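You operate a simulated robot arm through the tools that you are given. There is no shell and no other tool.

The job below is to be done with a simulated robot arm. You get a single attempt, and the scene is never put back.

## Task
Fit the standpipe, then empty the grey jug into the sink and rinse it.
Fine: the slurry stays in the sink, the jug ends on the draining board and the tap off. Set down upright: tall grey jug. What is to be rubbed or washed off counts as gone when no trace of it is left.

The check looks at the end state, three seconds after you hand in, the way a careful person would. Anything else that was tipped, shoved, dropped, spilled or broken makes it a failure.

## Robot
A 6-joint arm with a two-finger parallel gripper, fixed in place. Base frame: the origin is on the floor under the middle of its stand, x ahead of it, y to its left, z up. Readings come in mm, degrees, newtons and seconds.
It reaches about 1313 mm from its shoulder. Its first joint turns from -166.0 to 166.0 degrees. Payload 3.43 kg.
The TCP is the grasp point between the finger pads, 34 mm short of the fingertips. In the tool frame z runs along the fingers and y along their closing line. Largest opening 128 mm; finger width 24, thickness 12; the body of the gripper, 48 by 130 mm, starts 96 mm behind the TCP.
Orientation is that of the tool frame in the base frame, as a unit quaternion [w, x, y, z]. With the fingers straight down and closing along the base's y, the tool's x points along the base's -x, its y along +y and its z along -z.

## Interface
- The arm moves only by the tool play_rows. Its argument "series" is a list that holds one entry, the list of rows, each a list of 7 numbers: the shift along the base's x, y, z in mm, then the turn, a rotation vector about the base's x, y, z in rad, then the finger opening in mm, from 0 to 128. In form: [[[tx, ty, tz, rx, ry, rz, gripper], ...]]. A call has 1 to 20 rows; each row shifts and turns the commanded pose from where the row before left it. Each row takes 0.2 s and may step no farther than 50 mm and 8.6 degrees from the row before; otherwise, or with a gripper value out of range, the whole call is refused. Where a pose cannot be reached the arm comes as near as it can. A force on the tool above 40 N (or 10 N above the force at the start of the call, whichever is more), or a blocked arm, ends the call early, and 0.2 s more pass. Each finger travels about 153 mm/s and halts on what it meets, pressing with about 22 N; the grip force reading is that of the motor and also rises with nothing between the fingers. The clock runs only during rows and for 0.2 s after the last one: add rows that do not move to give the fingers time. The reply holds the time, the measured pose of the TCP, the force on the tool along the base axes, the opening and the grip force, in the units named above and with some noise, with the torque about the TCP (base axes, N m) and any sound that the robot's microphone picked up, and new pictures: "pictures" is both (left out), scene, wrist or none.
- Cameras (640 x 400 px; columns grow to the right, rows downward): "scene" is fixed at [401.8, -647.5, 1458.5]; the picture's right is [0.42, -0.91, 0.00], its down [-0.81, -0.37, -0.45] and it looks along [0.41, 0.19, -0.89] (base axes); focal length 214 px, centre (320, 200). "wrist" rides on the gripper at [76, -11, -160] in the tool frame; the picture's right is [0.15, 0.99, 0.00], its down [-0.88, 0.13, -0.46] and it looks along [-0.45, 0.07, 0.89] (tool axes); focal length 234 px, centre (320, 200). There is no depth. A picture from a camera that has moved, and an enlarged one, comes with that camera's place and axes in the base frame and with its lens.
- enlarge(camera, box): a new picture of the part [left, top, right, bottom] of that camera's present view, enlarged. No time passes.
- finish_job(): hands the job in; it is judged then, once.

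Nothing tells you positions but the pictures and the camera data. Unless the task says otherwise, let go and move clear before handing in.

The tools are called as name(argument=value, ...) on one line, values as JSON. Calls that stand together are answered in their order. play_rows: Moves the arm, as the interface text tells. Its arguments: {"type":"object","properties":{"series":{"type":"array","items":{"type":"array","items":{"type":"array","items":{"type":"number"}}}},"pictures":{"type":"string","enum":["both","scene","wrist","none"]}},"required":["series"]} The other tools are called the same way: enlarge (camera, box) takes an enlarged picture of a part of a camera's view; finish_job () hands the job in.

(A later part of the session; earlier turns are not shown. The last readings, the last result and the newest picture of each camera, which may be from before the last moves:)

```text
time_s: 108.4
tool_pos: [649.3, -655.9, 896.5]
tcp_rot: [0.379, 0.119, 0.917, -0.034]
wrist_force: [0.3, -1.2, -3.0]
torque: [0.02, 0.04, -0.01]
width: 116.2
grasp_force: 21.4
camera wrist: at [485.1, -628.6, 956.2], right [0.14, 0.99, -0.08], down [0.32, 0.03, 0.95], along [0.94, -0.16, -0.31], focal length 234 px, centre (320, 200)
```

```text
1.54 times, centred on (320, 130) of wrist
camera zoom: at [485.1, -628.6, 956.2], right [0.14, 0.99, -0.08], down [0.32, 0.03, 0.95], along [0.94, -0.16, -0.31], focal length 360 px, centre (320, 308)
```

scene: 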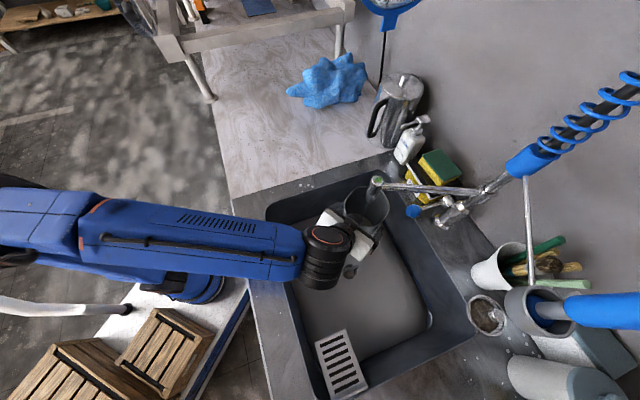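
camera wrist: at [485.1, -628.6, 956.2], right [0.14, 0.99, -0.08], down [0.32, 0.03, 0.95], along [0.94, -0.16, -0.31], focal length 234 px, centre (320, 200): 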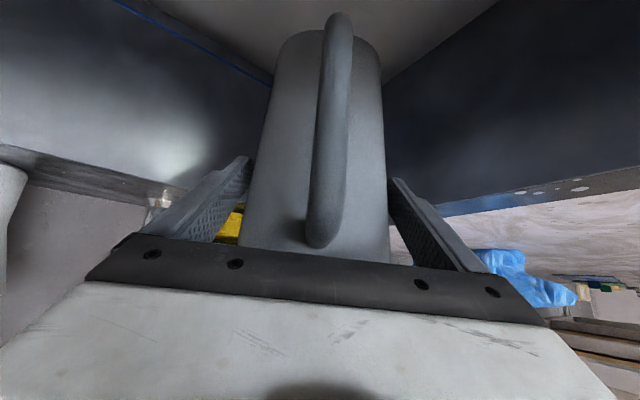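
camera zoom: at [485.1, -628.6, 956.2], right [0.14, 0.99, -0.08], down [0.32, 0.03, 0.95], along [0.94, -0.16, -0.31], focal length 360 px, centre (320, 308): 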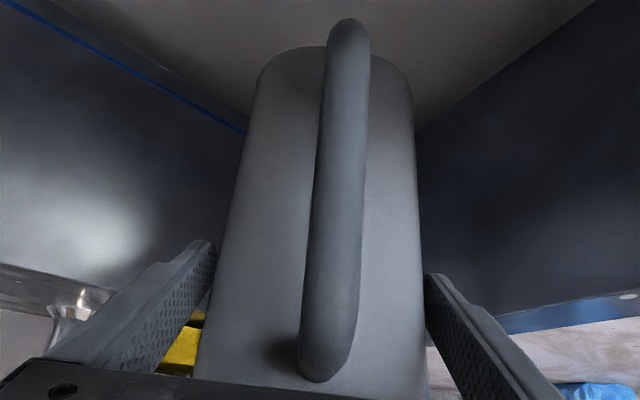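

The jug now looks clean grey inside and out, with a little rinse water in it. I will back away from the nozzle and pour the rinse water into the sink the same way as before.

play_rows(series=[[[-20, 24, 0, 0, 0, 0, 85], [-30, 34, 0, 0, 0, 0, 85], [-38, 25, 10, 0, 0, 0, 85], [-40, -5, 25, 0.1185, -0.056, -0.06, 85], [-35, -4, 28, 0.1185, -0.056, -0.06, 85], [0, 0, 0, 0.1185, -0.056, -0.06, 85], [0, 0, 0, 0.1185, -0.056, -0.06, 85], [0, 0, 0, 0.1185, -0.056, -0.06, 85], [0, 0, 0, 0.1185, -0.056, -0.06, 85], [0, 0, 0, 0.1185, -0.056, -0.06, 85], [0, 0, 0, 0.1185, -0.056, -0.06, 85], [0, 0, 0, 0.1185, -0.056, -0.06, 85], [0, 0, 0, 0.1185, -0.056, -0.06, 85], [0, 0, 0, 0.1185, -0.056, -0.06, 85], [0, 0, 0, 0.1185, -0.056, -0.06, 85], [0, 0, 0, 0.1185, -0.056, -0.06, 85], [0, 0, 0, 0.1185, -0.056, -0.06, 85], [0, 0, 0, 0.1185, -0.056, -0.06, 85], [0, 0, 0, 0.1185, -0.056, -0.06, 85], [0, 0, 0, 0, 0, 0, 85]]])

enlarge(camera="scene", box=[240, 170, 440, 320])

```text
time_s: 112.6
tool_pos: [487.7, -580.2, 959.5]
tcp_rot: [0.377, 0.695, 0.217, 0.573]
wrist_force: [-0.5, 0.4, -2.5]
torque: [0.0, 0.1, 0.0]
width: 116.0
grasp_force: 22.0
camera wrist: at [355.4, -475.6, 1009.6], right [-0.09, -0.51, 0.86], down [-0.67, -0.6, -0.43], along [0.73, -0.62, -0.29], focal length 234 px, centre (320, 200)
```

scene: 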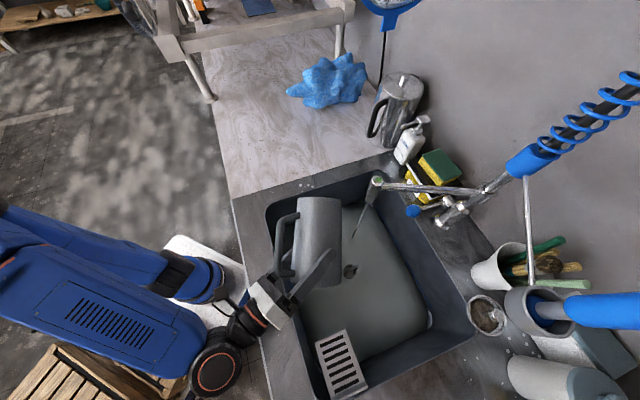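
wrist: 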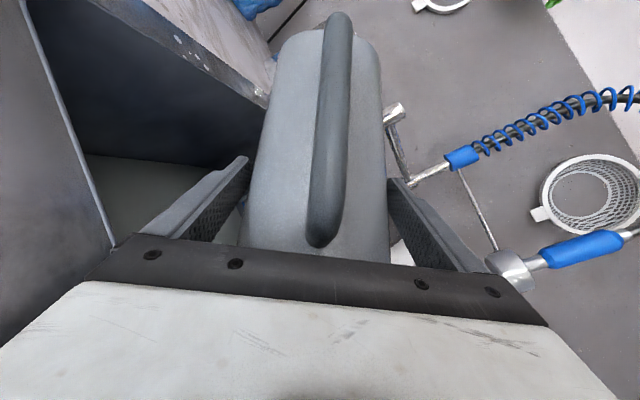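

```text
2.67 times, centred on (340, 245) of scene
camera zoom: at [401.8, -647.5, 1458.5], right [0.42, -0.91, 0.0], down [-0.81, -0.37, -0.45], along [0.41, 0.19, -0.89], focal length 572 px, centre (267, 80)
```

zoom: 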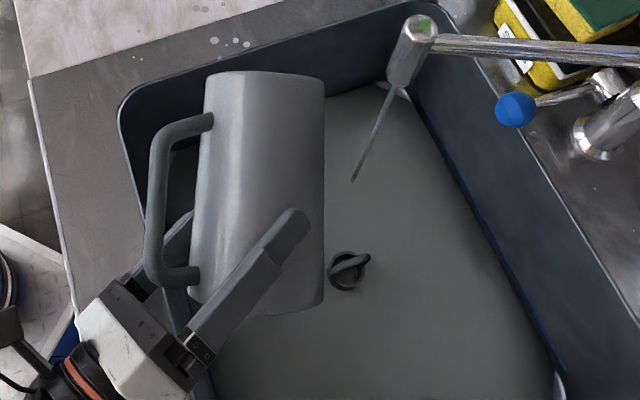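

The jug is clean-looking and draining (2.5 N). I hold a moment longer, then turn it upright again.

play_rows(series=[[[0, 0, 0, 0, 0, 0, 85], [0, 0, 0, 0, 0, 0, 85], [0, 0, 0, 0, 0, 0, 85], [0, 0, 0, 0, 0, 0, 85], [0, 0, 0, -0.1185, 0.056, 0.06, 85], [0, 0, 0, -0.1185, 0.056, 0.06, 85], [0, 0, 0, -0.1185, 0.056, 0.06, 85], [0, 0, 0, -0.1185, 0.056, 0.06, 85], [0, 0, 0, -0.1185, 0.056, 0.06, 85], [0, 0, 0, -0.1185, 0.056, 0.06, 85], [0, 0, 0, -0.1185, 0.056, 0.06, 85], [0, 0, 0, -0.1185, 0.056, 0.06, 85], [0, 0, 0, -0.1185, 0.056, 0.06, 85], [0, 0, 0, -0.1185, 0.056, 0.06, 85], [0, 0, 0, -0.1185, 0.056, 0.06, 85], [0, 0, 0, -0.1185, 0.056, 0.06, 85], [0, 0, 0, -0.1185, 0.056, 0.06, 85], [0, 0, 0, -0.1185, 0.056, 0.06, 85], [0, 0, 0, -0.1185, 0.056, 0.06, 85], [0, 0, 0, -0.1185, 0.056, 0.06, 85]]])

enlarge(camera="scene", box=[280, 200, 380, 290])

enlarge(camera="scene", box=[330, 245, 390, 295])

```text
time_s: 116.8
tool_pos: [488.8, -581.4, 959.5]
tcp_rot: [0.379, 0.119, 0.917, -0.034]
wrist_force: [0.2, 0.6, -2.4]
torque: [-0.04, 0.02, 0.03]
width: 115.9
grasp_force: 21.8
camera wrist: at [323.6, -554.4, 1020.5], right [0.14, 0.99, -0.08], down [0.32, 0.03, 0.95], along [0.94, -0.16, -0.31], focal length 234 px, centre (320, 200)
```

scene: 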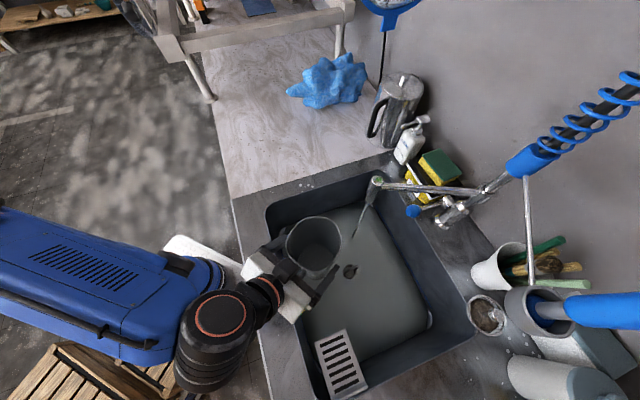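
wrist: 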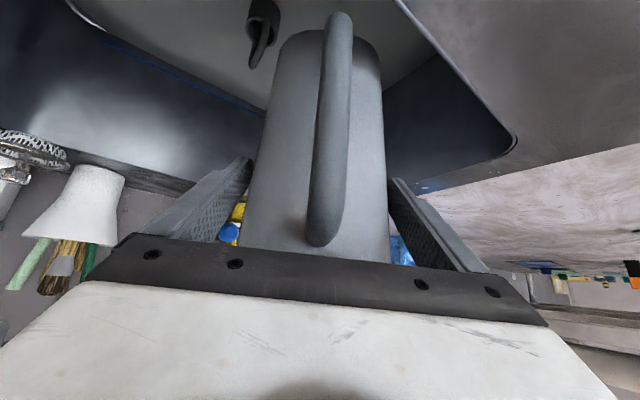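

```text
4.44 times, centred on (330, 245) of scene
camera zoom: at [401.8, -647.5, 1458.5], right [0.42, -0.91, 0.0], down [-0.81, -0.37, -0.45], along [0.41, 0.19, -0.89], focal length 953 px, centre (276, 0)
```

zoom: 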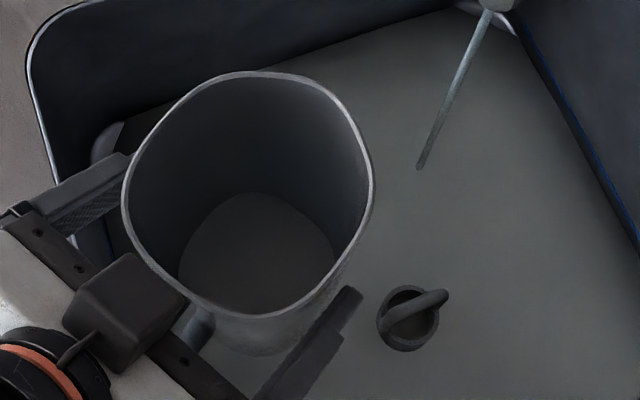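

```text
8.00 times, centred on (360, 270) of scene
camera zoom: at [401.8, -647.5, 1458.5], right [0.42, -0.91, 0.0], down [-0.81, -0.37, -0.45], along [0.41, 0.19, -0.89], focal length 1716 px, centre (0, -360)
```

zoom: 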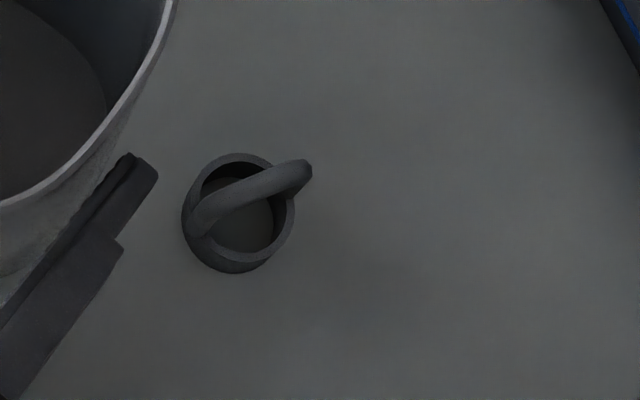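

The jug looks clean, but I want to inspect the inside closely before deciding whether another rinse is needed.

enlarge(camera="scene", box=[295, 210, 345, 260])

enlarge(camera="scene", box=[300, 225, 340, 265])

enlarge(camera="wrist", box=[220, 0, 420, 260])

```text
8.00 times, centred on (320, 235) of scene
camera zoom: at [401.8, -647.5, 1458.5], right [0.42, -0.91, 0.0], down [-0.81, -0.37, -0.45], along [0.41, 0.19, -0.89], focal length 1716 px, centre (320, -80)
```

zoom: 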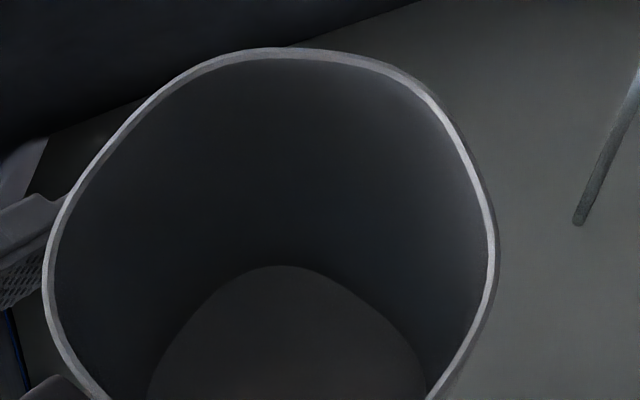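

```text
10.00 times, centred on (320, 245) of scene
camera zoom: at [401.8, -647.5, 1458.5], right [0.42, -0.91, 0.0], down [-0.81, -0.37, -0.45], along [0.41, 0.19, -0.89], focal length 2145 px, centre (320, -250)
```

zoom: 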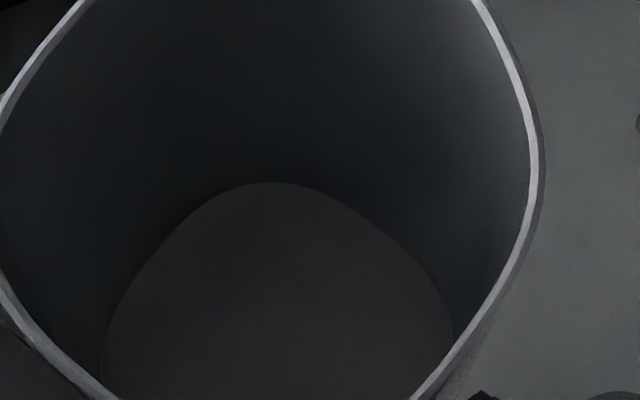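

```text
1.54 times, centred on (320, 130) of wrist
camera zoom: at [323.6, -554.4, 1020.5], right [0.14, 0.99, -0.08], down [0.32, 0.03, 0.95], along [0.94, -0.16, -0.31], focal length 360 px, centre (320, 308)
```

zoom: 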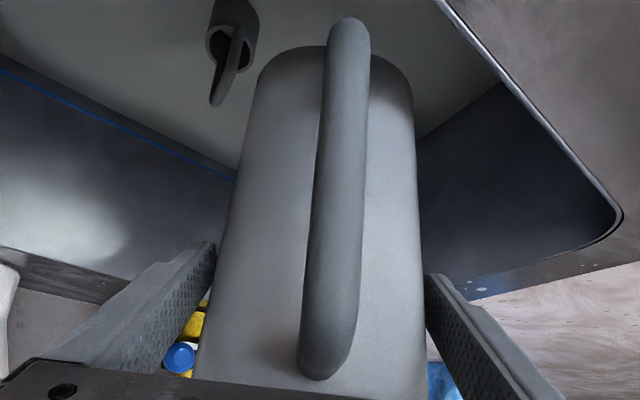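

The inside looks uniformly clean, but to be sure no trace remains I will give it one more short rinse; the sink level still has room below the standpipe rim.

play_rows(series=[[[35, 4, -28, 0, 0, 0, 85], [40, 5, -25, 0, 0, 0, 85], [38, -25, -10, 0, 0, 0, 85], [30, -34, 0, 0, 0, 0, 85], [20, -24, 0, 0, 0, 0, 85], [0, 0, 0, 0, 0, 0, 85], [0, 0, 0, 0, 0, 0, 85], [0, 0, 0, 0, 0, 0, 85], [0, 0, 0, 0, 0, 0, 85], [0, 0, 0, 0, 0, 0, 85], [0, 0, 0, 0, 0, 0, 85], [0, 0, 0, 0, 0, 0, 85], [0, 0, 0, 0, 0, 0, 85], [0, 0, 0, 0, 0, 0, 85], [0, 0, 0, 0, 0, 0, 85], [0, 0, 0, 0, 0, 0, 85], [0, 0, 0, 0, 0, 0, 85], [0, 0, 0, 0, 0, 0, 85]]])

enlarge(camera="scene", box=[330, 175, 410, 245])

```text
time_s: 120.6
tool_pos: [651.3, -657.6, 895.6]
tcp_rot: [0.379, 0.119, 0.917, -0.034]
wrist_force: [-0.9, 1.4, -3.4]
torque: [0.01, 0.02, 0.0]
width: 116.2
grasp_force: 22.2
camera wrist: at [486.3, -629.2, 957.5], right [0.14, 0.99, -0.08], down [0.32, 0.03, 0.95], along [0.94, -0.16, -0.31], focal length 234 px, centre (320, 200)
```

scene: 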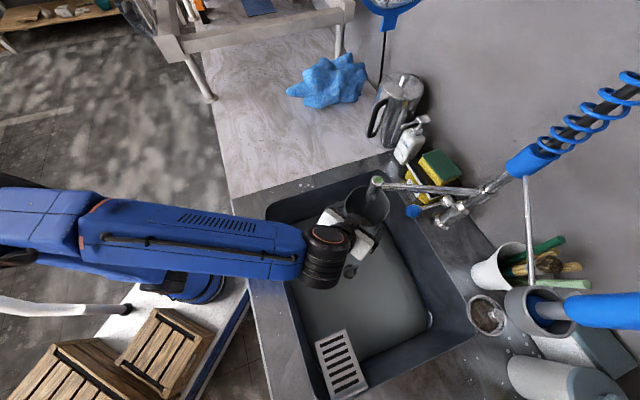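
wrist: 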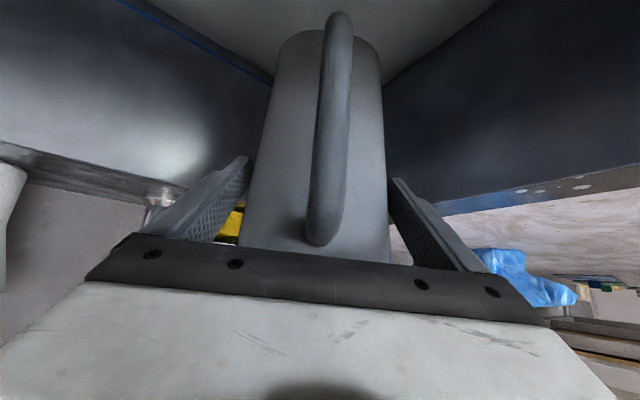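

```text
5.71 times, centred on (370, 210) of scene
camera zoom: at [401.8, -647.5, 1458.5], right [0.42, -0.91, 0.0], down [-0.81, -0.37, -0.45], along [0.41, 0.19, -0.89], focal length 1226 px, centre (34, 143)
```

zoom: 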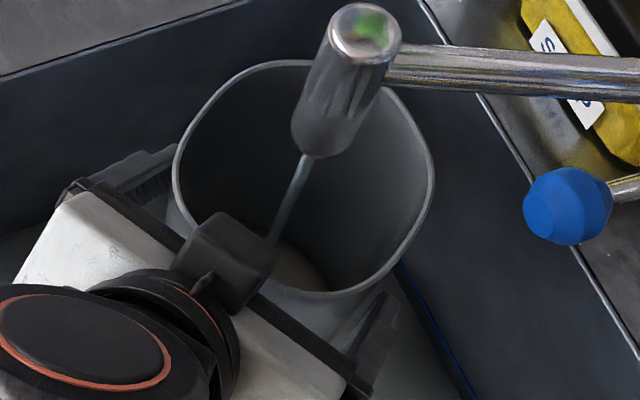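

The second rinse is in the jug. I will back off and pour it out as before.

play_rows(series=[[[-20, 24, 0, 0, 0, 0, 85], [-30, 34, 0, 0, 0, 0, 85], [-38, 25, 10, 0, 0, 0, 85], [-40, -5, 25, 0.1185, -0.056, -0.06, 85], [-35, -4, 28, 0.1185, -0.056, -0.06, 85], [0, 0, 0, 0.1185, -0.056, -0.06, 85], [0, 0, 0, 0.1185, -0.056, -0.06, 85], [0, 0, 0, 0.1185, -0.056, -0.06, 85], [0, 0, 0, 0.1185, -0.056, -0.06, 85], [0, 0, 0, 0.1185, -0.056, -0.06, 85], [0, 0, 0, 0.1185, -0.056, -0.06, 85], [0, 0, 0, 0.1185, -0.056, -0.06, 85], [0, 0, 0, 0.1185, -0.056, -0.06, 85], [0, 0, 0, 0.1185, -0.056, -0.06, 85], [0, 0, 0, 0.1185, -0.056, -0.06, 85], [0, 0, 0, 0.1185, -0.056, -0.06, 85], [0, 0, 0, 0.1185, -0.056, -0.06, 85], [0, 0, 0, 0.1185, -0.056, -0.06, 85], [0, 0, 0, 0.1185, -0.056, -0.06, 85], [0, 0, 0, 0, 0, 0, 85]]], pictures="scene")

play_rows(series=[[[0, 0, 0, 0, 0, 0, 85], [0, 0, 0, 0, 0, 0, 85], [0, 0, 0, 0, 0, 0, 85], [0, 0, 0, 0, 0, 0, 85], [0, 0, 0, -0.1185, 0.056, 0.06, 85], [0, 0, 0, -0.1185, 0.056, 0.06, 85], [0, 0, 0, -0.1185, 0.056, 0.06, 85], [0, 0, 0, -0.1185, 0.056, 0.06, 85], [0, 0, 0, -0.1185, 0.056, 0.06, 85], [0, 0, 0, -0.1185, 0.056, 0.06, 85], [0, 0, 0, -0.1185, 0.056, 0.06, 85], [0, 0, 0, -0.1185, 0.056, 0.06, 85], [0, 0, 0, -0.1185, 0.056, 0.06, 85], [0, 0, 0, -0.1185, 0.056, 0.06, 85], [0, 0, 0, -0.1185, 0.056, 0.06, 85], [0, 0, 0, -0.1185, 0.056, 0.06, 85], [0, 0, 0, -0.1185, 0.056, 0.06, 85], [0, 0, 0, -0.1185, 0.056, 0.06, 85], [0, 0, 0, -0.1185, 0.056, 0.06, 85], [0, 0, 0, -0.1185, 0.056, 0.06, 85]]])

enlarge(camera="scene", box=[280, 200, 380, 290])

enlarge(camera="scene", box=[330, 245, 390, 295])

```text
time_s: 124.8
tool_pos: [488.3, -582.4, 959.0]
tcp_rot: [0.377, 0.695, 0.216, 0.573]
wrist_force: [-0.1, 0.3, -2.1]
torque: [0.0, 0.1, 0.02]
width: 115.9
grasp_force: 22.2
```

scene: 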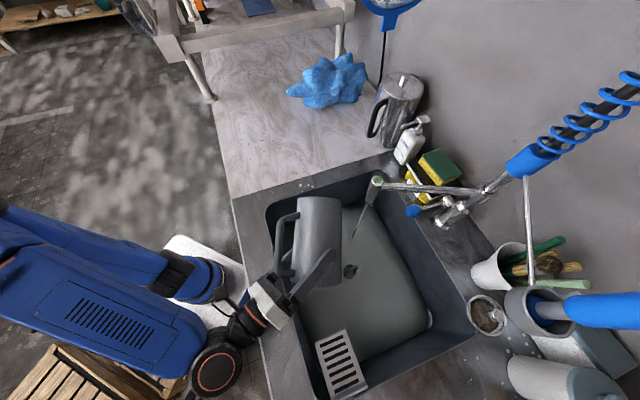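

```text
time_s: 129.0
tool_pos: [488.0, -582.0, 960.8]
tcp_rot: [0.379, 0.119, 0.917, -0.035]
wrist_force: [-0.5, -0.1, -1.7]
torque: [0.01, 0.04, -0.03]
width: 116.0
grasp_force: 21.9
camera wrist: at [323.1, -554.6, 1020.6], right [0.14, 0.99, -0.08], down [0.32, 0.03, 0.95], along [0.94, -0.16, -0.31], focal length 234 px, centre (320, 200)
```

scene: 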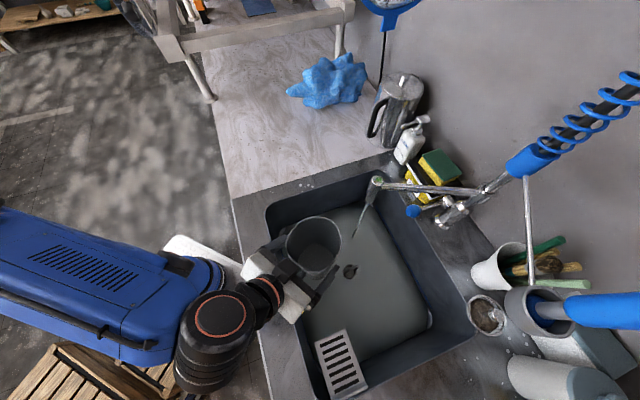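
wrist: 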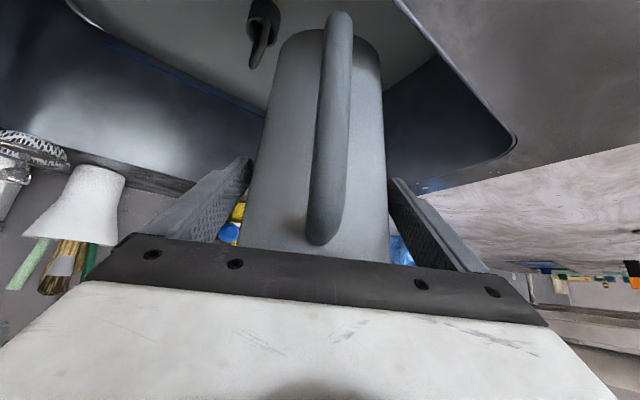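

```text
4.44 times, centred on (330, 245) of scene
camera zoom: at [401.8, -647.5, 1458.5], right [0.42, -0.91, 0.0], down [-0.81, -0.37, -0.45], along [0.41, 0.19, -0.89], focal length 953 px, centre (276, 0)
```

zoom: 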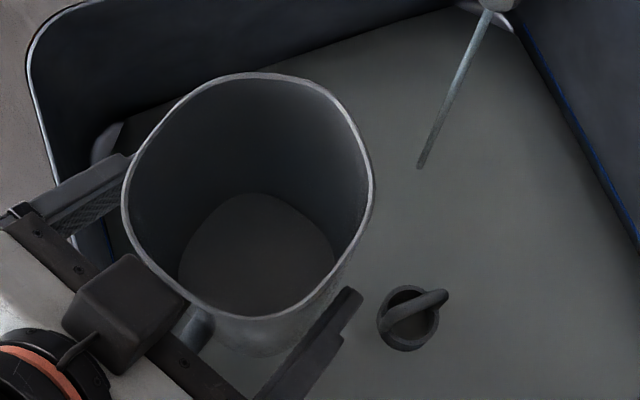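

```text
8.00 times, centred on (360, 270) of scene
camera zoom: at [401.8, -647.5, 1458.5], right [0.42, -0.91, 0.0], down [-0.81, -0.37, -0.45], along [0.41, 0.19, -0.89], focal length 1716 px, centre (0, -360)
```

zoom: 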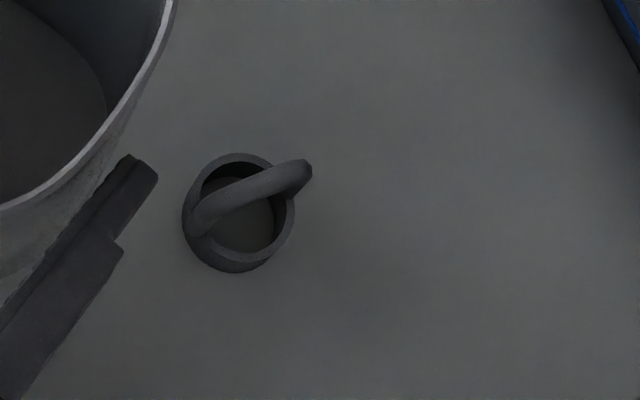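

The second rinse is poured out; the jug is empty (1.7 N) and clean. Next I lift it and carry it toward the draining board at the right of the sink, turning the tool as I go, and look at the free space there.

play_rows(series=[[[-25, -16, 27, 0, 0, -0.117, 85], [-34, -22, 27, 0, 0, -0.117, 85], [-34, -22, 26, 0, 0, -0.117, 85], [-34, -23, 0, 0, 0, -0.117, 85], [-34, -23, 0, 0, 0, -0.117, 85], [-34, -23, 0, 0, 0, -0.117, 85], [-34, -23, 0, 0, 0, -0.117, 85]]])

enlarge(camera="wrist", box=[0, 0, 320, 200])

enlarge(camera="wrist", box=[320, 0, 640, 200])

```text
time_s: 130.6
tool_pos: [259.2, -734.6, 1039.2]
tcp_rot: [0.335, 0.475, 0.793, -0.183]
wrist_force: [0.5, -0.6, -2.1]
torque: [0.05, 0.02, 0.03]
width: 116.2
grasp_force: 21.6
camera wrist: at [167.2, -596.1, 1100.7], right [0.82, 0.57, -0.08], down [0.24, -0.22, 0.95], along [0.52, -0.79, -0.31], focal length 234 px, centre (320, 200)
```

scene: 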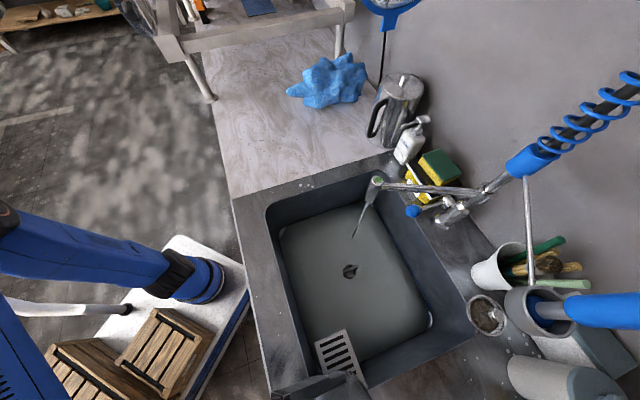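
wrist: 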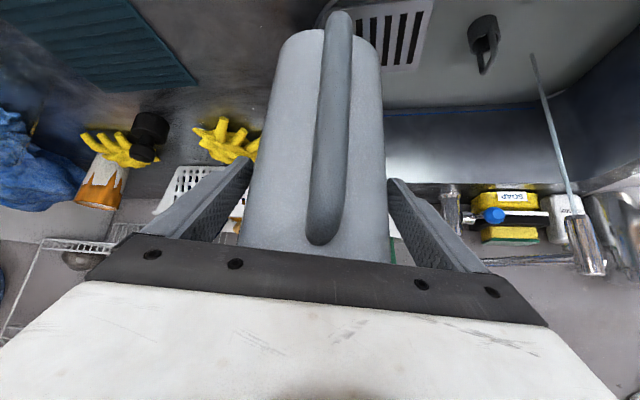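

```text
2.00 times, centred on (160, 100) of wrist
camera zoom: at [167.2, -596.1, 1100.7], right [0.82, 0.57, -0.08], down [0.24, -0.22, 0.95], along [0.52, -0.79, -0.31], focal length 468 px, centre (640, 400)
```

zoom: 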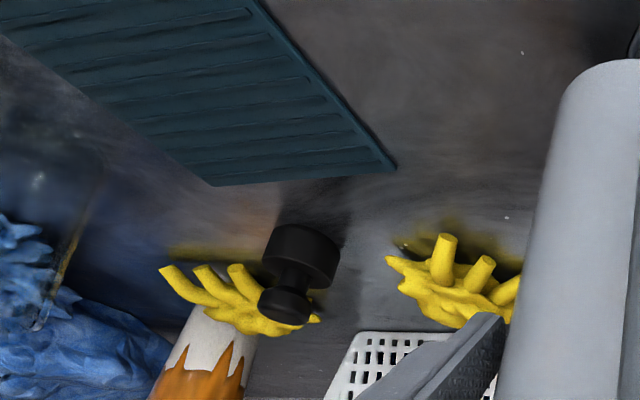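

```text
2.00 times, centred on (480, 100) of wrist
camera zoom: at [167.2, -596.1, 1100.7], right [0.82, 0.57, -0.08], down [0.24, -0.22, 0.95], along [0.52, -0.79, -0.31], focal length 468 px, centre (0, 400)
```

zoom: 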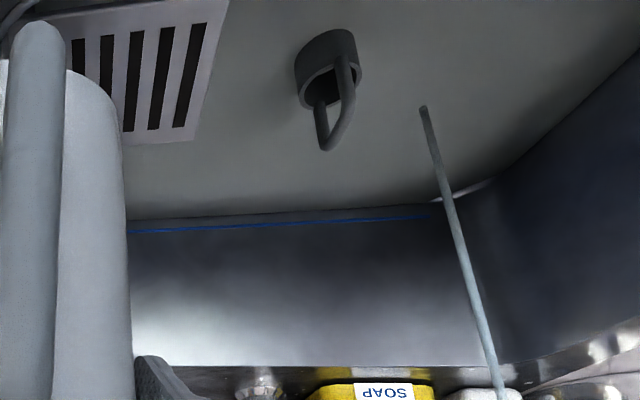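

The teal ribbed mat on the draining board spans corners (70,-805), (162,-896), (58,-1003), (-34,-912), centre (64,-904): a good draining spot for the jug. I will carry the jug over it and check before lowering.

play_rows(series=[[[-30, -23, 0, 0, 0, 0, 85], [-35, -27, 0, 0, 0, 0, 85], [-35, -27, 0, 0, 0, 0, 85], [-35, -27, 0, 0, 0, 0, 85], [-35, -27, 0, 0, 0, 0, 85], [-23, -17, 0, 0, 0, 0, 85], [-10, -7, -5, 0, 0, 0, 85], [0, 0, 0, 0, 0, 0, 85]]])

enlarge(camera="wrist", box=[160, 0, 480, 200])

```text
time_s: 132.4
tool_pos: [57.6, -889.0, 1036.4]
tcp_rot: [0.334, 0.475, 0.793, -0.182]
wrist_force: [-0.4, 0.3, -2.7]
torque: [0.0, 0.02, 0.01]
width: 116.3
grasp_force: 21.9
camera wrist: at [-34.8, -750.3, 1096.2], right [0.82, 0.57, -0.08], down [0.24, -0.22, 0.95], along [0.52, -0.79, -0.31], focal length 234 px, centre (320, 200)
```

scene: 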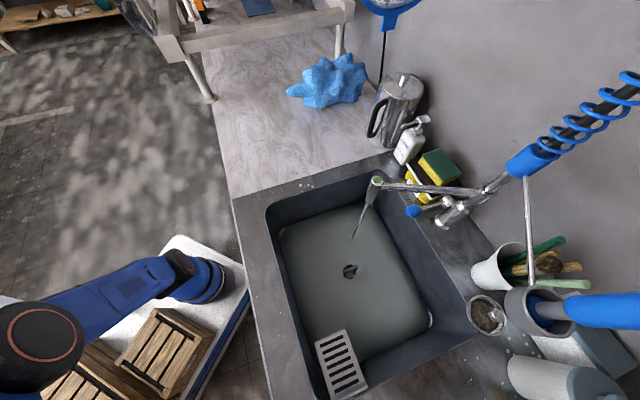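
wrist: 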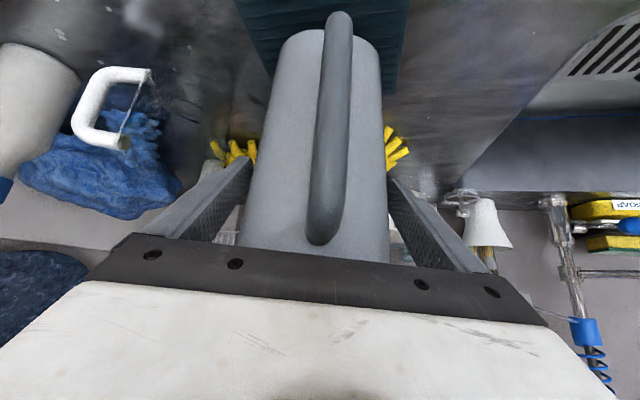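

```text
2.00 times, centred on (320, 100) of wrist
camera zoom: at [-34.8, -750.3, 1096.2], right [0.82, 0.57, -0.08], down [0.24, -0.22, 0.95], along [0.52, -0.79, -0.31], focal length 468 px, centre (320, 400)
```

zoom: 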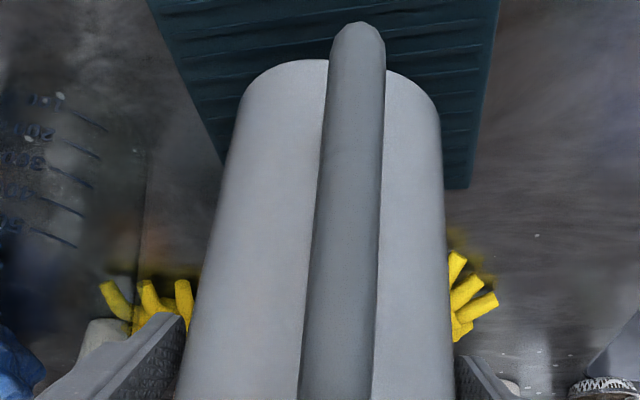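

The jug is centred over the ribbed mat. I will lower it gently until it touches.

play_rows(series=[[[0, 0, -9, 0, 0, 0, 85], [0, 0, -9, 0, 0, 0, 85], [0, 0, -3, 0, 0, 0, 85], [0, 0, -2, 0, 0, 0, 85], [0, 0, -1, 0, 0, 0, 85], [0, 0, 0, 0, 0, 0, 85]]], pictures="none")

```text
time_s: 133.8
tool_pos: [56.5, -887.9, 1010.2]
tcp_rot: [0.334, 0.474, 0.794, -0.183]
wrist_force: [0.1, 0.1, -2.8]
torque: [0.01, 0.02, 0.02]
width: 116.2
grasp_force: 22.2
```

play_rows(series=[[[0, 0, -1, 0, 0, 0, 85], [0, 0, -1, 0, 0, 0, 85], [0, 0, -1, 0, 0, 0, 85], [0, 0, 0, 0, 0, 0, 85]]], pictures="none")

```text
time_s: 134.8
tool_pos: [56.0, -887.0, 1010.4]
tcp_rot: [0.335, 0.474, 0.793, -0.183]
wrist_force: [2.9, -4.8, 13.8]
torque: [-0.27, -0.2, 0.02]
width: 116.2
grasp_force: 21.8
```

The jug touches the mat (13.8 N). I will ease off, release, and back straight out along the approach line.

play_rows(series=[[[0, 0, 1, 0, 0, 0, 85], [0, 0, 0, 0, 0, 0, 120], [0, 0, 0, 0, 0, 0, 128], [0, 0, 0, 0, 0, 0, 128], [-5, 9, 0, 0, 0, 0, 128], [-12, 22, 0, 0, 0, 0, 128], [-19, 34.5, 0, 0, 0, 0, 128], [-21, 38, 0, 0, 0, 0, 128], [-21, 38, 0, 0, 0, 0, 128]]])

enlarge(camera="wrist", box=[180, 0, 460, 240])

```text
time_s: 136.8
tool_pos: [-19.9, -747.4, 1009.9]
tcp_rot: [0.335, 0.474, 0.793, -0.183]
wrist_force: [-0.8, -1.2, -1.0]
torque: [0.0, -0.06, 0.01]
width: 127.9
grasp_force: 0.1
camera wrist: at [-112.6, -608.7, 1070.2], right [0.82, 0.57, -0.08], down [0.24, -0.22, 0.95], along [0.52, -0.79, -0.31], focal length 234 px, centre (320, 200)
```

scene: 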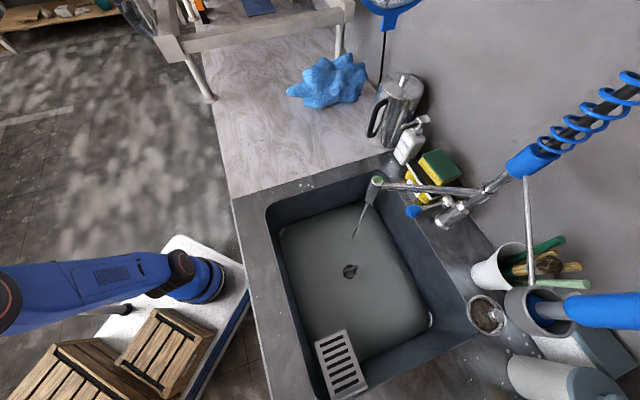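
wrist: 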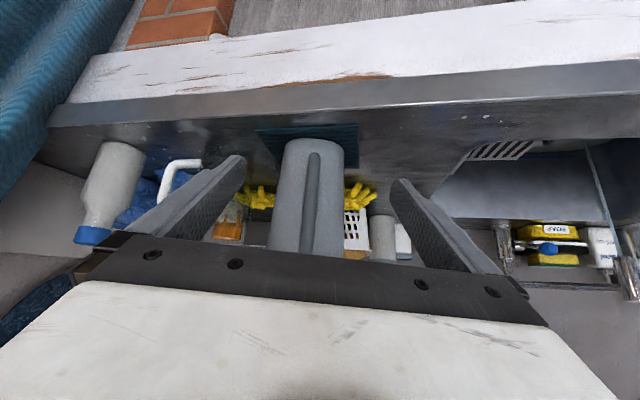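

```text
1.67 times, centred on (320, 120) of wrist
camera zoom: at [-112.6, -608.7, 1070.2], right [0.82, 0.57, -0.08], down [0.24, -0.22, 0.95], along [0.52, -0.79, -0.31], focal length 390 px, centre (320, 333)
```

zoom: 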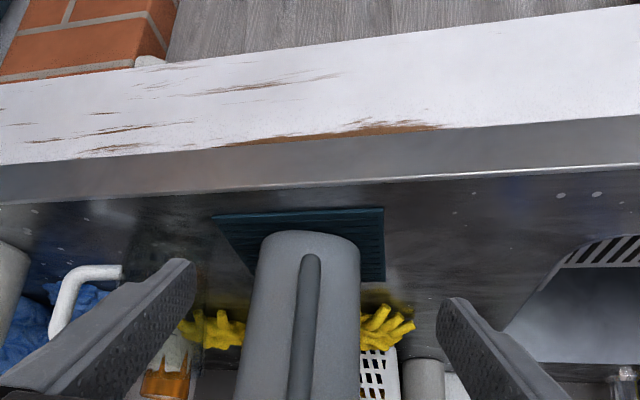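

The jug stands upright and clean on the ribbed mat. Now I go back to shut the tap: I will rise, move over the sink and roll the fingers to the lever-gripping orientation.

play_rows(series=[[[-5, 20, 15, 0, 0, 0, 100], [30, 20, 15, -0.08, 0.0624, 0.102, 70], [48.5, 0, 0, -0.08, 0.0624, 0.102, 56], [48.5, 0, 0, -0.08, 0.0624, 0.102, 56], [48.5, 0, 0, -0.08, 0.0624, 0.102, 56], [48.5, 0, 0, -0.08, 0.0624, 0.102, 56], [48.5, 0, 0, -0.08, 0.0624, 0.102, 56], [48.5, 0, 0, -0.08, 0.0624, 0.102, 56], [48.5, 0, 0, -0.08, 0.0624, 0.102, 56], [48.5, 0, -9, -0.08, 0.0624, 0.102, 56], [48.5, 0, -9, -0.08, 0.0624, 0.102, 56], [48.5, 0, -9, -0.08, 0.0624, 0.102, 56], [48.5, 0, -9, -0.08, 0.0624, 0.102, 56], [48.5, -2, -9, -0.08, 0.0624, 0.102, 56]]])

enlarge(camera="scene", box=[330, 150, 490, 270])

enlarge(camera="wrist", box=[160, 0, 480, 200])

```text
time_s: 139.8
tool_pos: [588.0, -709.3, 995.1]
tcp_rot: [0.236, -0.385, 0.777, -0.439]
wrist_force: [-0.5, 0.7, 1.3]
torque: [0.01, 0.06, -0.02]
width: 56.1
grasp_force: 0.0
camera wrist: at [433.8, -695.1, 1083.6], right [-0.47, 0.2, -0.86], down [0.15, 0.98, 0.14], along [0.87, -0.06, -0.49], focal length 234 px, centre (320, 200)
```

scene: 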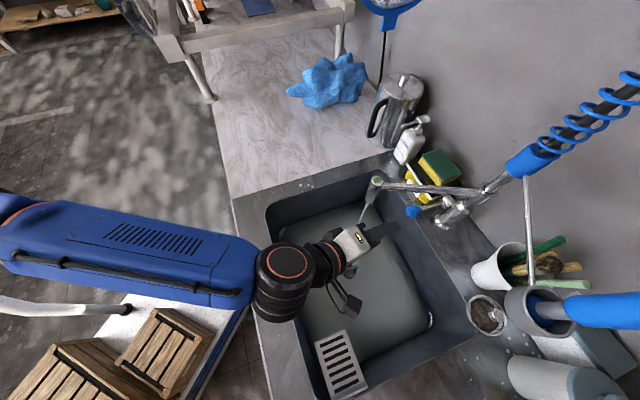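
wrist: 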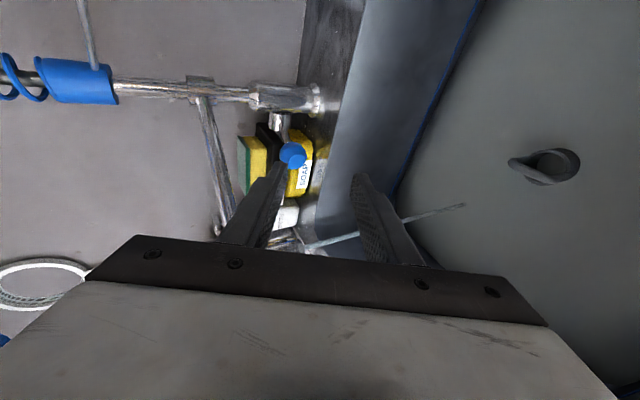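

```text
3.33 times, centred on (410, 210) of scene
camera zoom: at [401.8, -647.5, 1458.5], right [0.42, -0.91, 0.0], down [-0.81, -0.37, -0.45], along [0.41, 0.19, -0.89], focal length 715 px, centre (20, 167)
```

zoom: 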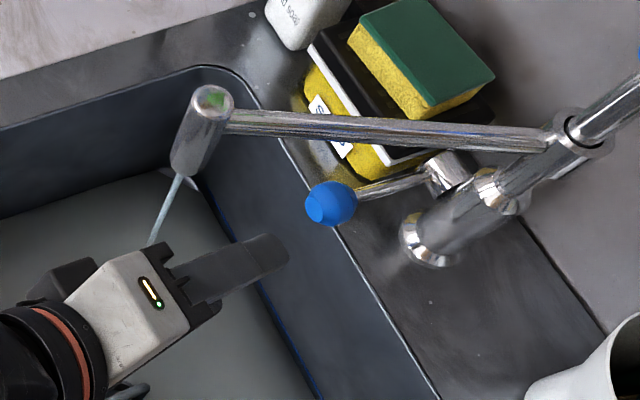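

```text
2.00 times, centred on (320, 100) of wrist
camera zoom: at [433.8, -695.1, 1083.6], right [-0.47, 0.2, -0.86], down [0.15, 0.98, 0.14], along [0.87, -0.06, -0.49], focal length 468 px, centre (320, 400)
```

zoom: 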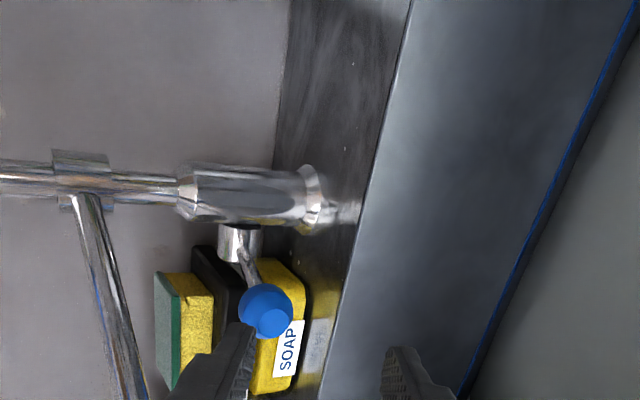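

The ball is visible ahead, slightly raised as expected. I will retrace the earlier exit path in reverse, and close on the ball.

play_rows(series=[[[40, -20, 0, 0, 0, 0, 56], [35, -20, -11, 0, 0, 0, 56], [20, -14, -14, 0, 0, 0, 56], [12, -7, -7, 0, 0, 0, 56], [0, 0, 0, 0, 0, 0, 40], [0, 0, 0, 0, 0, 0, 25], [0, 0, 0, 0, 0, 0, 25]]], pictures="wrist")

```text
time_s: 141.4
tool_pos: [693.0, -768.2, 962.9]
tcp_rot: [0.239, -0.384, 0.777, -0.438]
wrist_force: [0.0, 0.9, -0.2]
torque: [-0.16, 0.07, -0.09]
width: 33.9
grasp_force: 45.1
camera wrist: at [538.6, -754.9, 1051.0], right [-0.47, 0.2, -0.86], down [0.15, 0.98, 0.15], along [0.87, -0.06, -0.49], focal length 234 px, centre (320, 200)
```

wrist: 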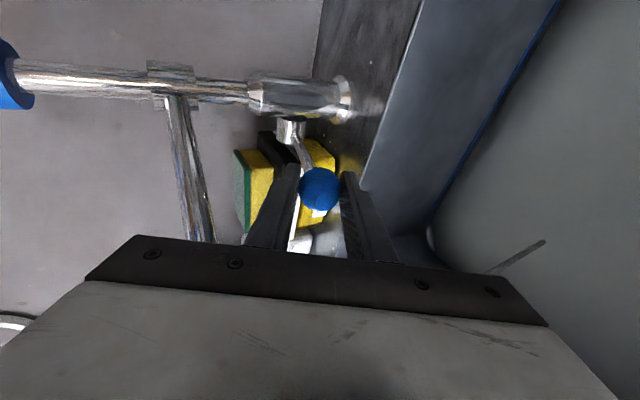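

Ball gripped. I push the lever down step by step to shut the tap.

play_rows(series=[[[0, 0, -2.5, 0, 0, 0, 25], [0, 0, -2.5, 0, 0, 0, 25], [0, 0, -2.5, 0, 0, 0, 25], [0, 0, -2.5, 0, 0, 0, 25], [0, 0, -2, 0, 0, 0, 25], [0, 0, -2, 0, 0, 0, 25], [0, 0, 0, 0, 0, 0, 25]]])

enlarge(camera="scene", box=[340, 150, 480, 250])

```text
time_s: 143.0
tool_pos: [691.9, -768.3, 950.3]
tcp_rot: [0.238, -0.384, 0.776, -0.44]
wrist_force: [-10.6, 12.1, 20.9]
torque: [-0.35, -0.29, 0.11]
width: 33.4
grasp_force: 44.9
camera wrist: at [538.0, -754.2, 1038.8], right [-0.47, 0.2, -0.86], down [0.15, 0.98, 0.14], along [0.87, -0.06, -0.49], focal length 234 px, centre (320, 200)
```

scene: 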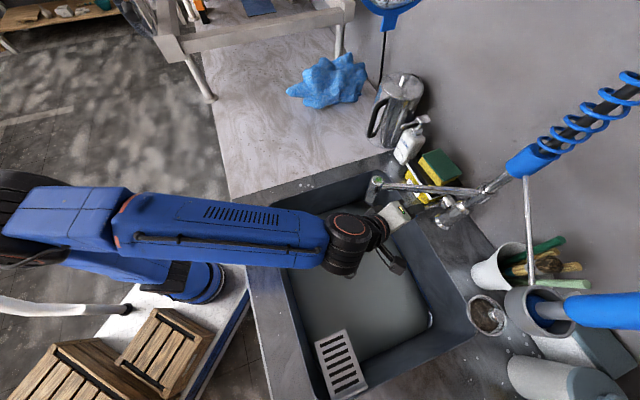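
wrist: 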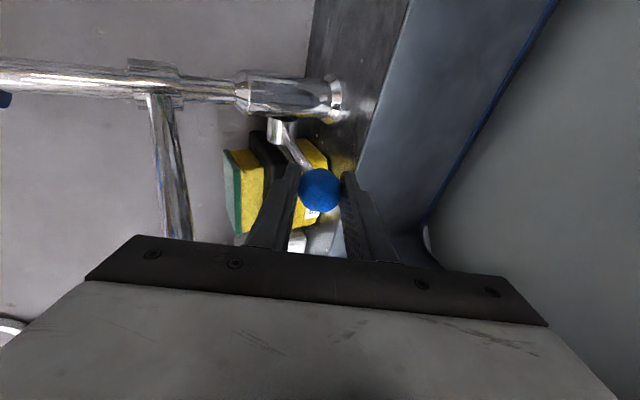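

```text
4.00 times, centred on (410, 200) of scene
camera zoom: at [401.8, -647.5, 1458.5], right [0.42, -0.91, 0.0], down [-0.81, -0.37, -0.45], along [0.41, 0.19, -0.89], focal length 858 px, centre (-40, 200)
```

zoom: 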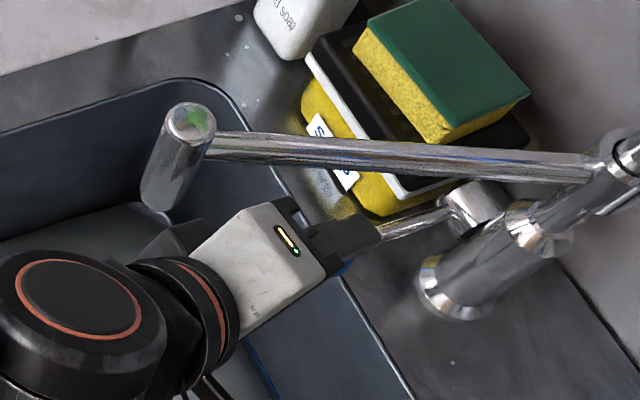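

The stream has stopped and the lever is against its stop. I will open the fingers, back away, and check that the tap stays off.

play_rows(series=[[[0, 0, 0, 0, 0, 0, 45], [0, 0, 0, 0, 0, 0, 56], [0, 0, 0, 0, 0, 0, 56], [-15, 10.5, 10.5, 0, 0, 0, 56], [-30, 21, 21, 0, 0, 0, 56], [-35, 20, 11, 0, 0, 0, 56], [-40, 20, 10, 0, 0, 0, 56], [-45, 20, 0, 0, 0, 0, 56], [-45, 20, 0, 0, 0, 0, 56], [-45, 20, 0, 0, 0, 0, 56], [-45, 20, 0, 0, 0, 0, 56], [0, 0, 0, 0, 0, 0, 56]]])

enlarge(camera="scene", box=[340, 150, 480, 250])

enlarge(camera="scene", box=[310, 230, 400, 310])

enlarge(camera="wrist", box=[160, 0, 640, 300])

```text
time_s: 145.6
tool_pos: [391.2, -619.8, 999.6]
tcp_rot: [0.237, -0.383, 0.779, -0.437]
wrist_force: [0.6, 0.6, -0.1]
torque: [-0.04, 0.02, 0.01]
width: 56.1
grasp_force: 0.1
camera wrist: at [237.5, -604.4, 1089.0], right [-0.47, 0.21, -0.86], down [0.15, 0.98, 0.15], along [0.87, -0.06, -0.49], focal length 234 px, centre (320, 200)
```

scene: 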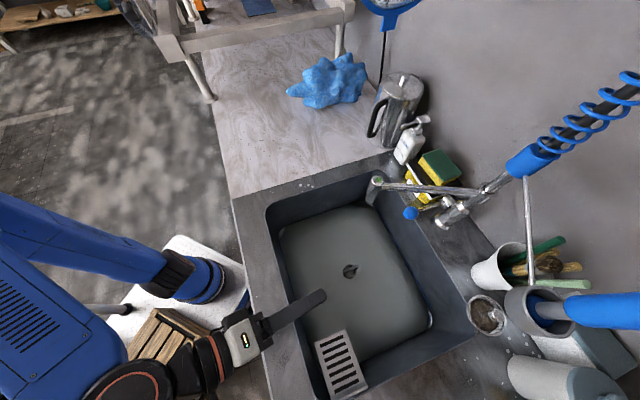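
wrist: 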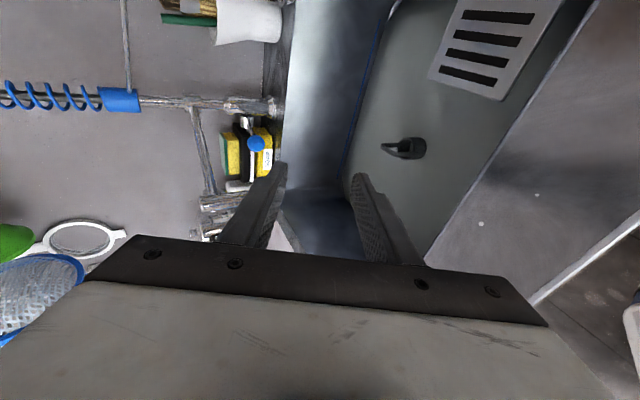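

```text
4.00 times, centred on (410, 200) of scene
camera zoom: at [401.8, -647.5, 1458.5], right [0.42, -0.91, 0.0], down [-0.81, -0.37, -0.45], along [0.41, 0.19, -0.89], focal length 858 px, centre (-40, 200)
```

zoom: 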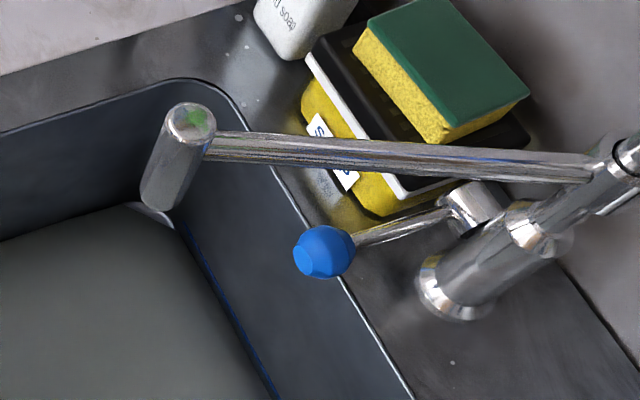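

```text
5.00 times, centred on (355, 270) of scene
camera zoom: at [401.8, -647.5, 1458.5], right [0.42, -0.91, 0.0], down [-0.81, -0.37, -0.45], along [0.41, 0.19, -0.89], focal length 1072 px, centre (145, -150)
```

zoom: 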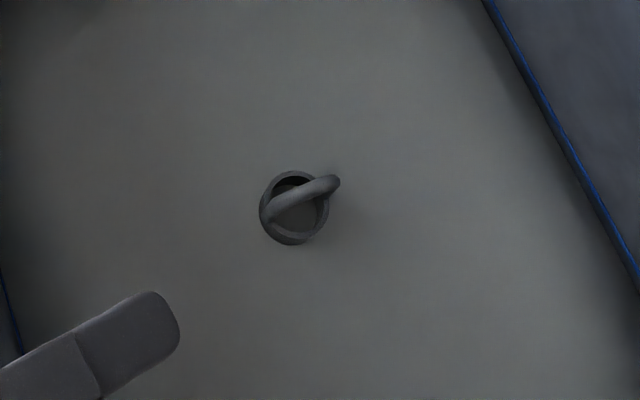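

```text
1.33 times, centred on (400, 150) of wrist
camera zoom: at [237.5, -604.4, 1089.0], right [-0.47, 0.21, -0.86], down [0.15, 0.98, 0.15], along [0.87, -0.06, -0.49], focal length 312 px, centre (213, 267)
```

zoom: 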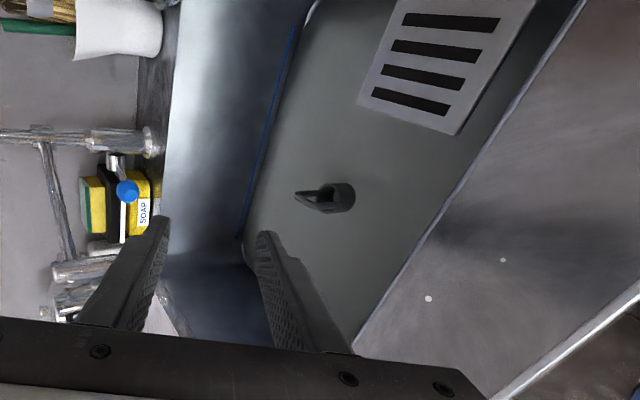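

The tap is off with the lever back at its stop, and the standpipe stands above the liquid. I will do a final check of the jug by viewing the draining board from above, keeping clear of it.

play_rows(series=[[[-16, -8, 8, 0.0832, 0.0099, -0.1072, 40], [-16, -8, 8, 0.0832, 0.0099, -0.1072, 30], [-16, -10, 8, 0.0832, 0.0099, -0.1072, 30], [-16, -12, 8, 0.0832, 0.0099, -0.1072, 30], [-16, -12, 7, 0.0832, 0.0099, -0.1072, 30], [-16, -12, 7, 0.0832, 0.0099, -0.1072, 30], [-16, -12, 6, 0.0832, 0.0099, -0.1072, 30], [-16, -12, 6, 0.0832, 0.0099, -0.1072, 30], [-16, -12, 5, 0.0832, 0.0099, -0.1072, 30], [-16, -12, 4, 0.0832, 0.0099, -0.1072, 30], [-16, -12, 4, 0.0832, 0.0099, -0.1072, 30], [-14, -12, 3, 0.0832, 0.0099, -0.1072, 30], [-14, -12, 2, 0.0832, 0.0099, -0.1072, 30], [-13, -12, 2, 0.0832, 0.0099, -0.1072, 30], [0, 0, 0, 0, 0, 0, 30]]])

enlarge(camera="wrist", box=[40, 40, 280, 260])

```text
time_s: 148.8
tool_pos: [174.7, -777.6, 1077.2]
tcp_rot: [0.0, 0.369, 0.929, 0.004]
wrist_force: [-0.2, -0.1, 0.5]
torque: [0.0, -0.02, -0.05]
width: 29.8
grasp_force: 0.1
camera wrist: at [111.1, -735.4, 1239.0], right [0.57, 0.82, 0.01], down [0.73, -0.51, 0.46], along [0.38, -0.25, -0.89], focal length 234 px, centre (320, 200)
```

scene: 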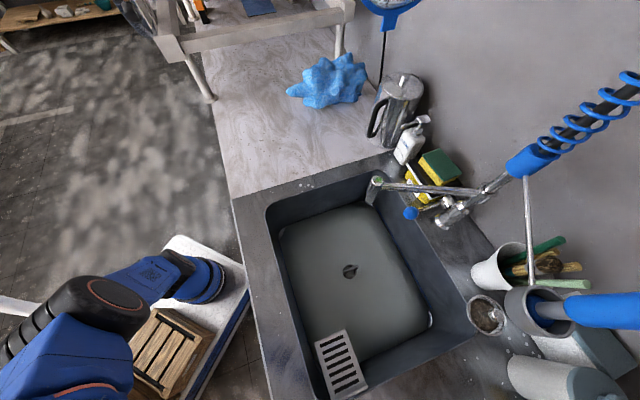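
wrist: 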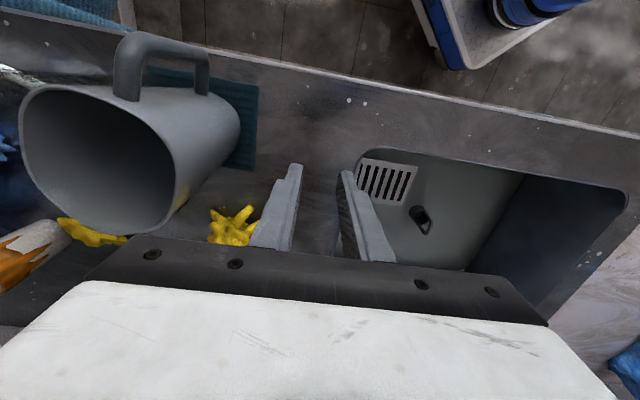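

```text
1.82 times, centred on (160, 150) of wrist
camera zoom: at [111.1, -735.4, 1239.0], right [0.57, 0.82, 0.01], down [0.73, -0.51, 0.46], along [0.38, -0.25, -0.89], focal length 426 px, centre (611, 291)
```

zoom: 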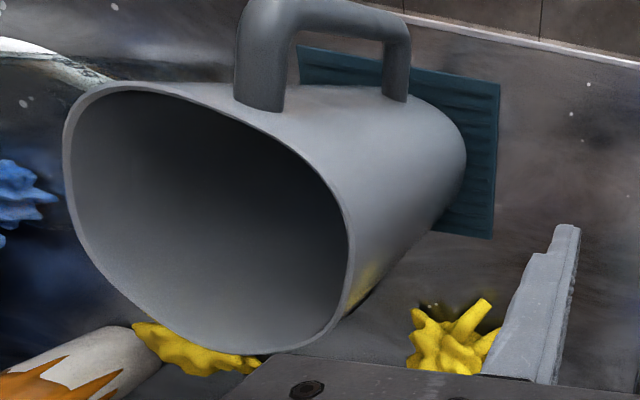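

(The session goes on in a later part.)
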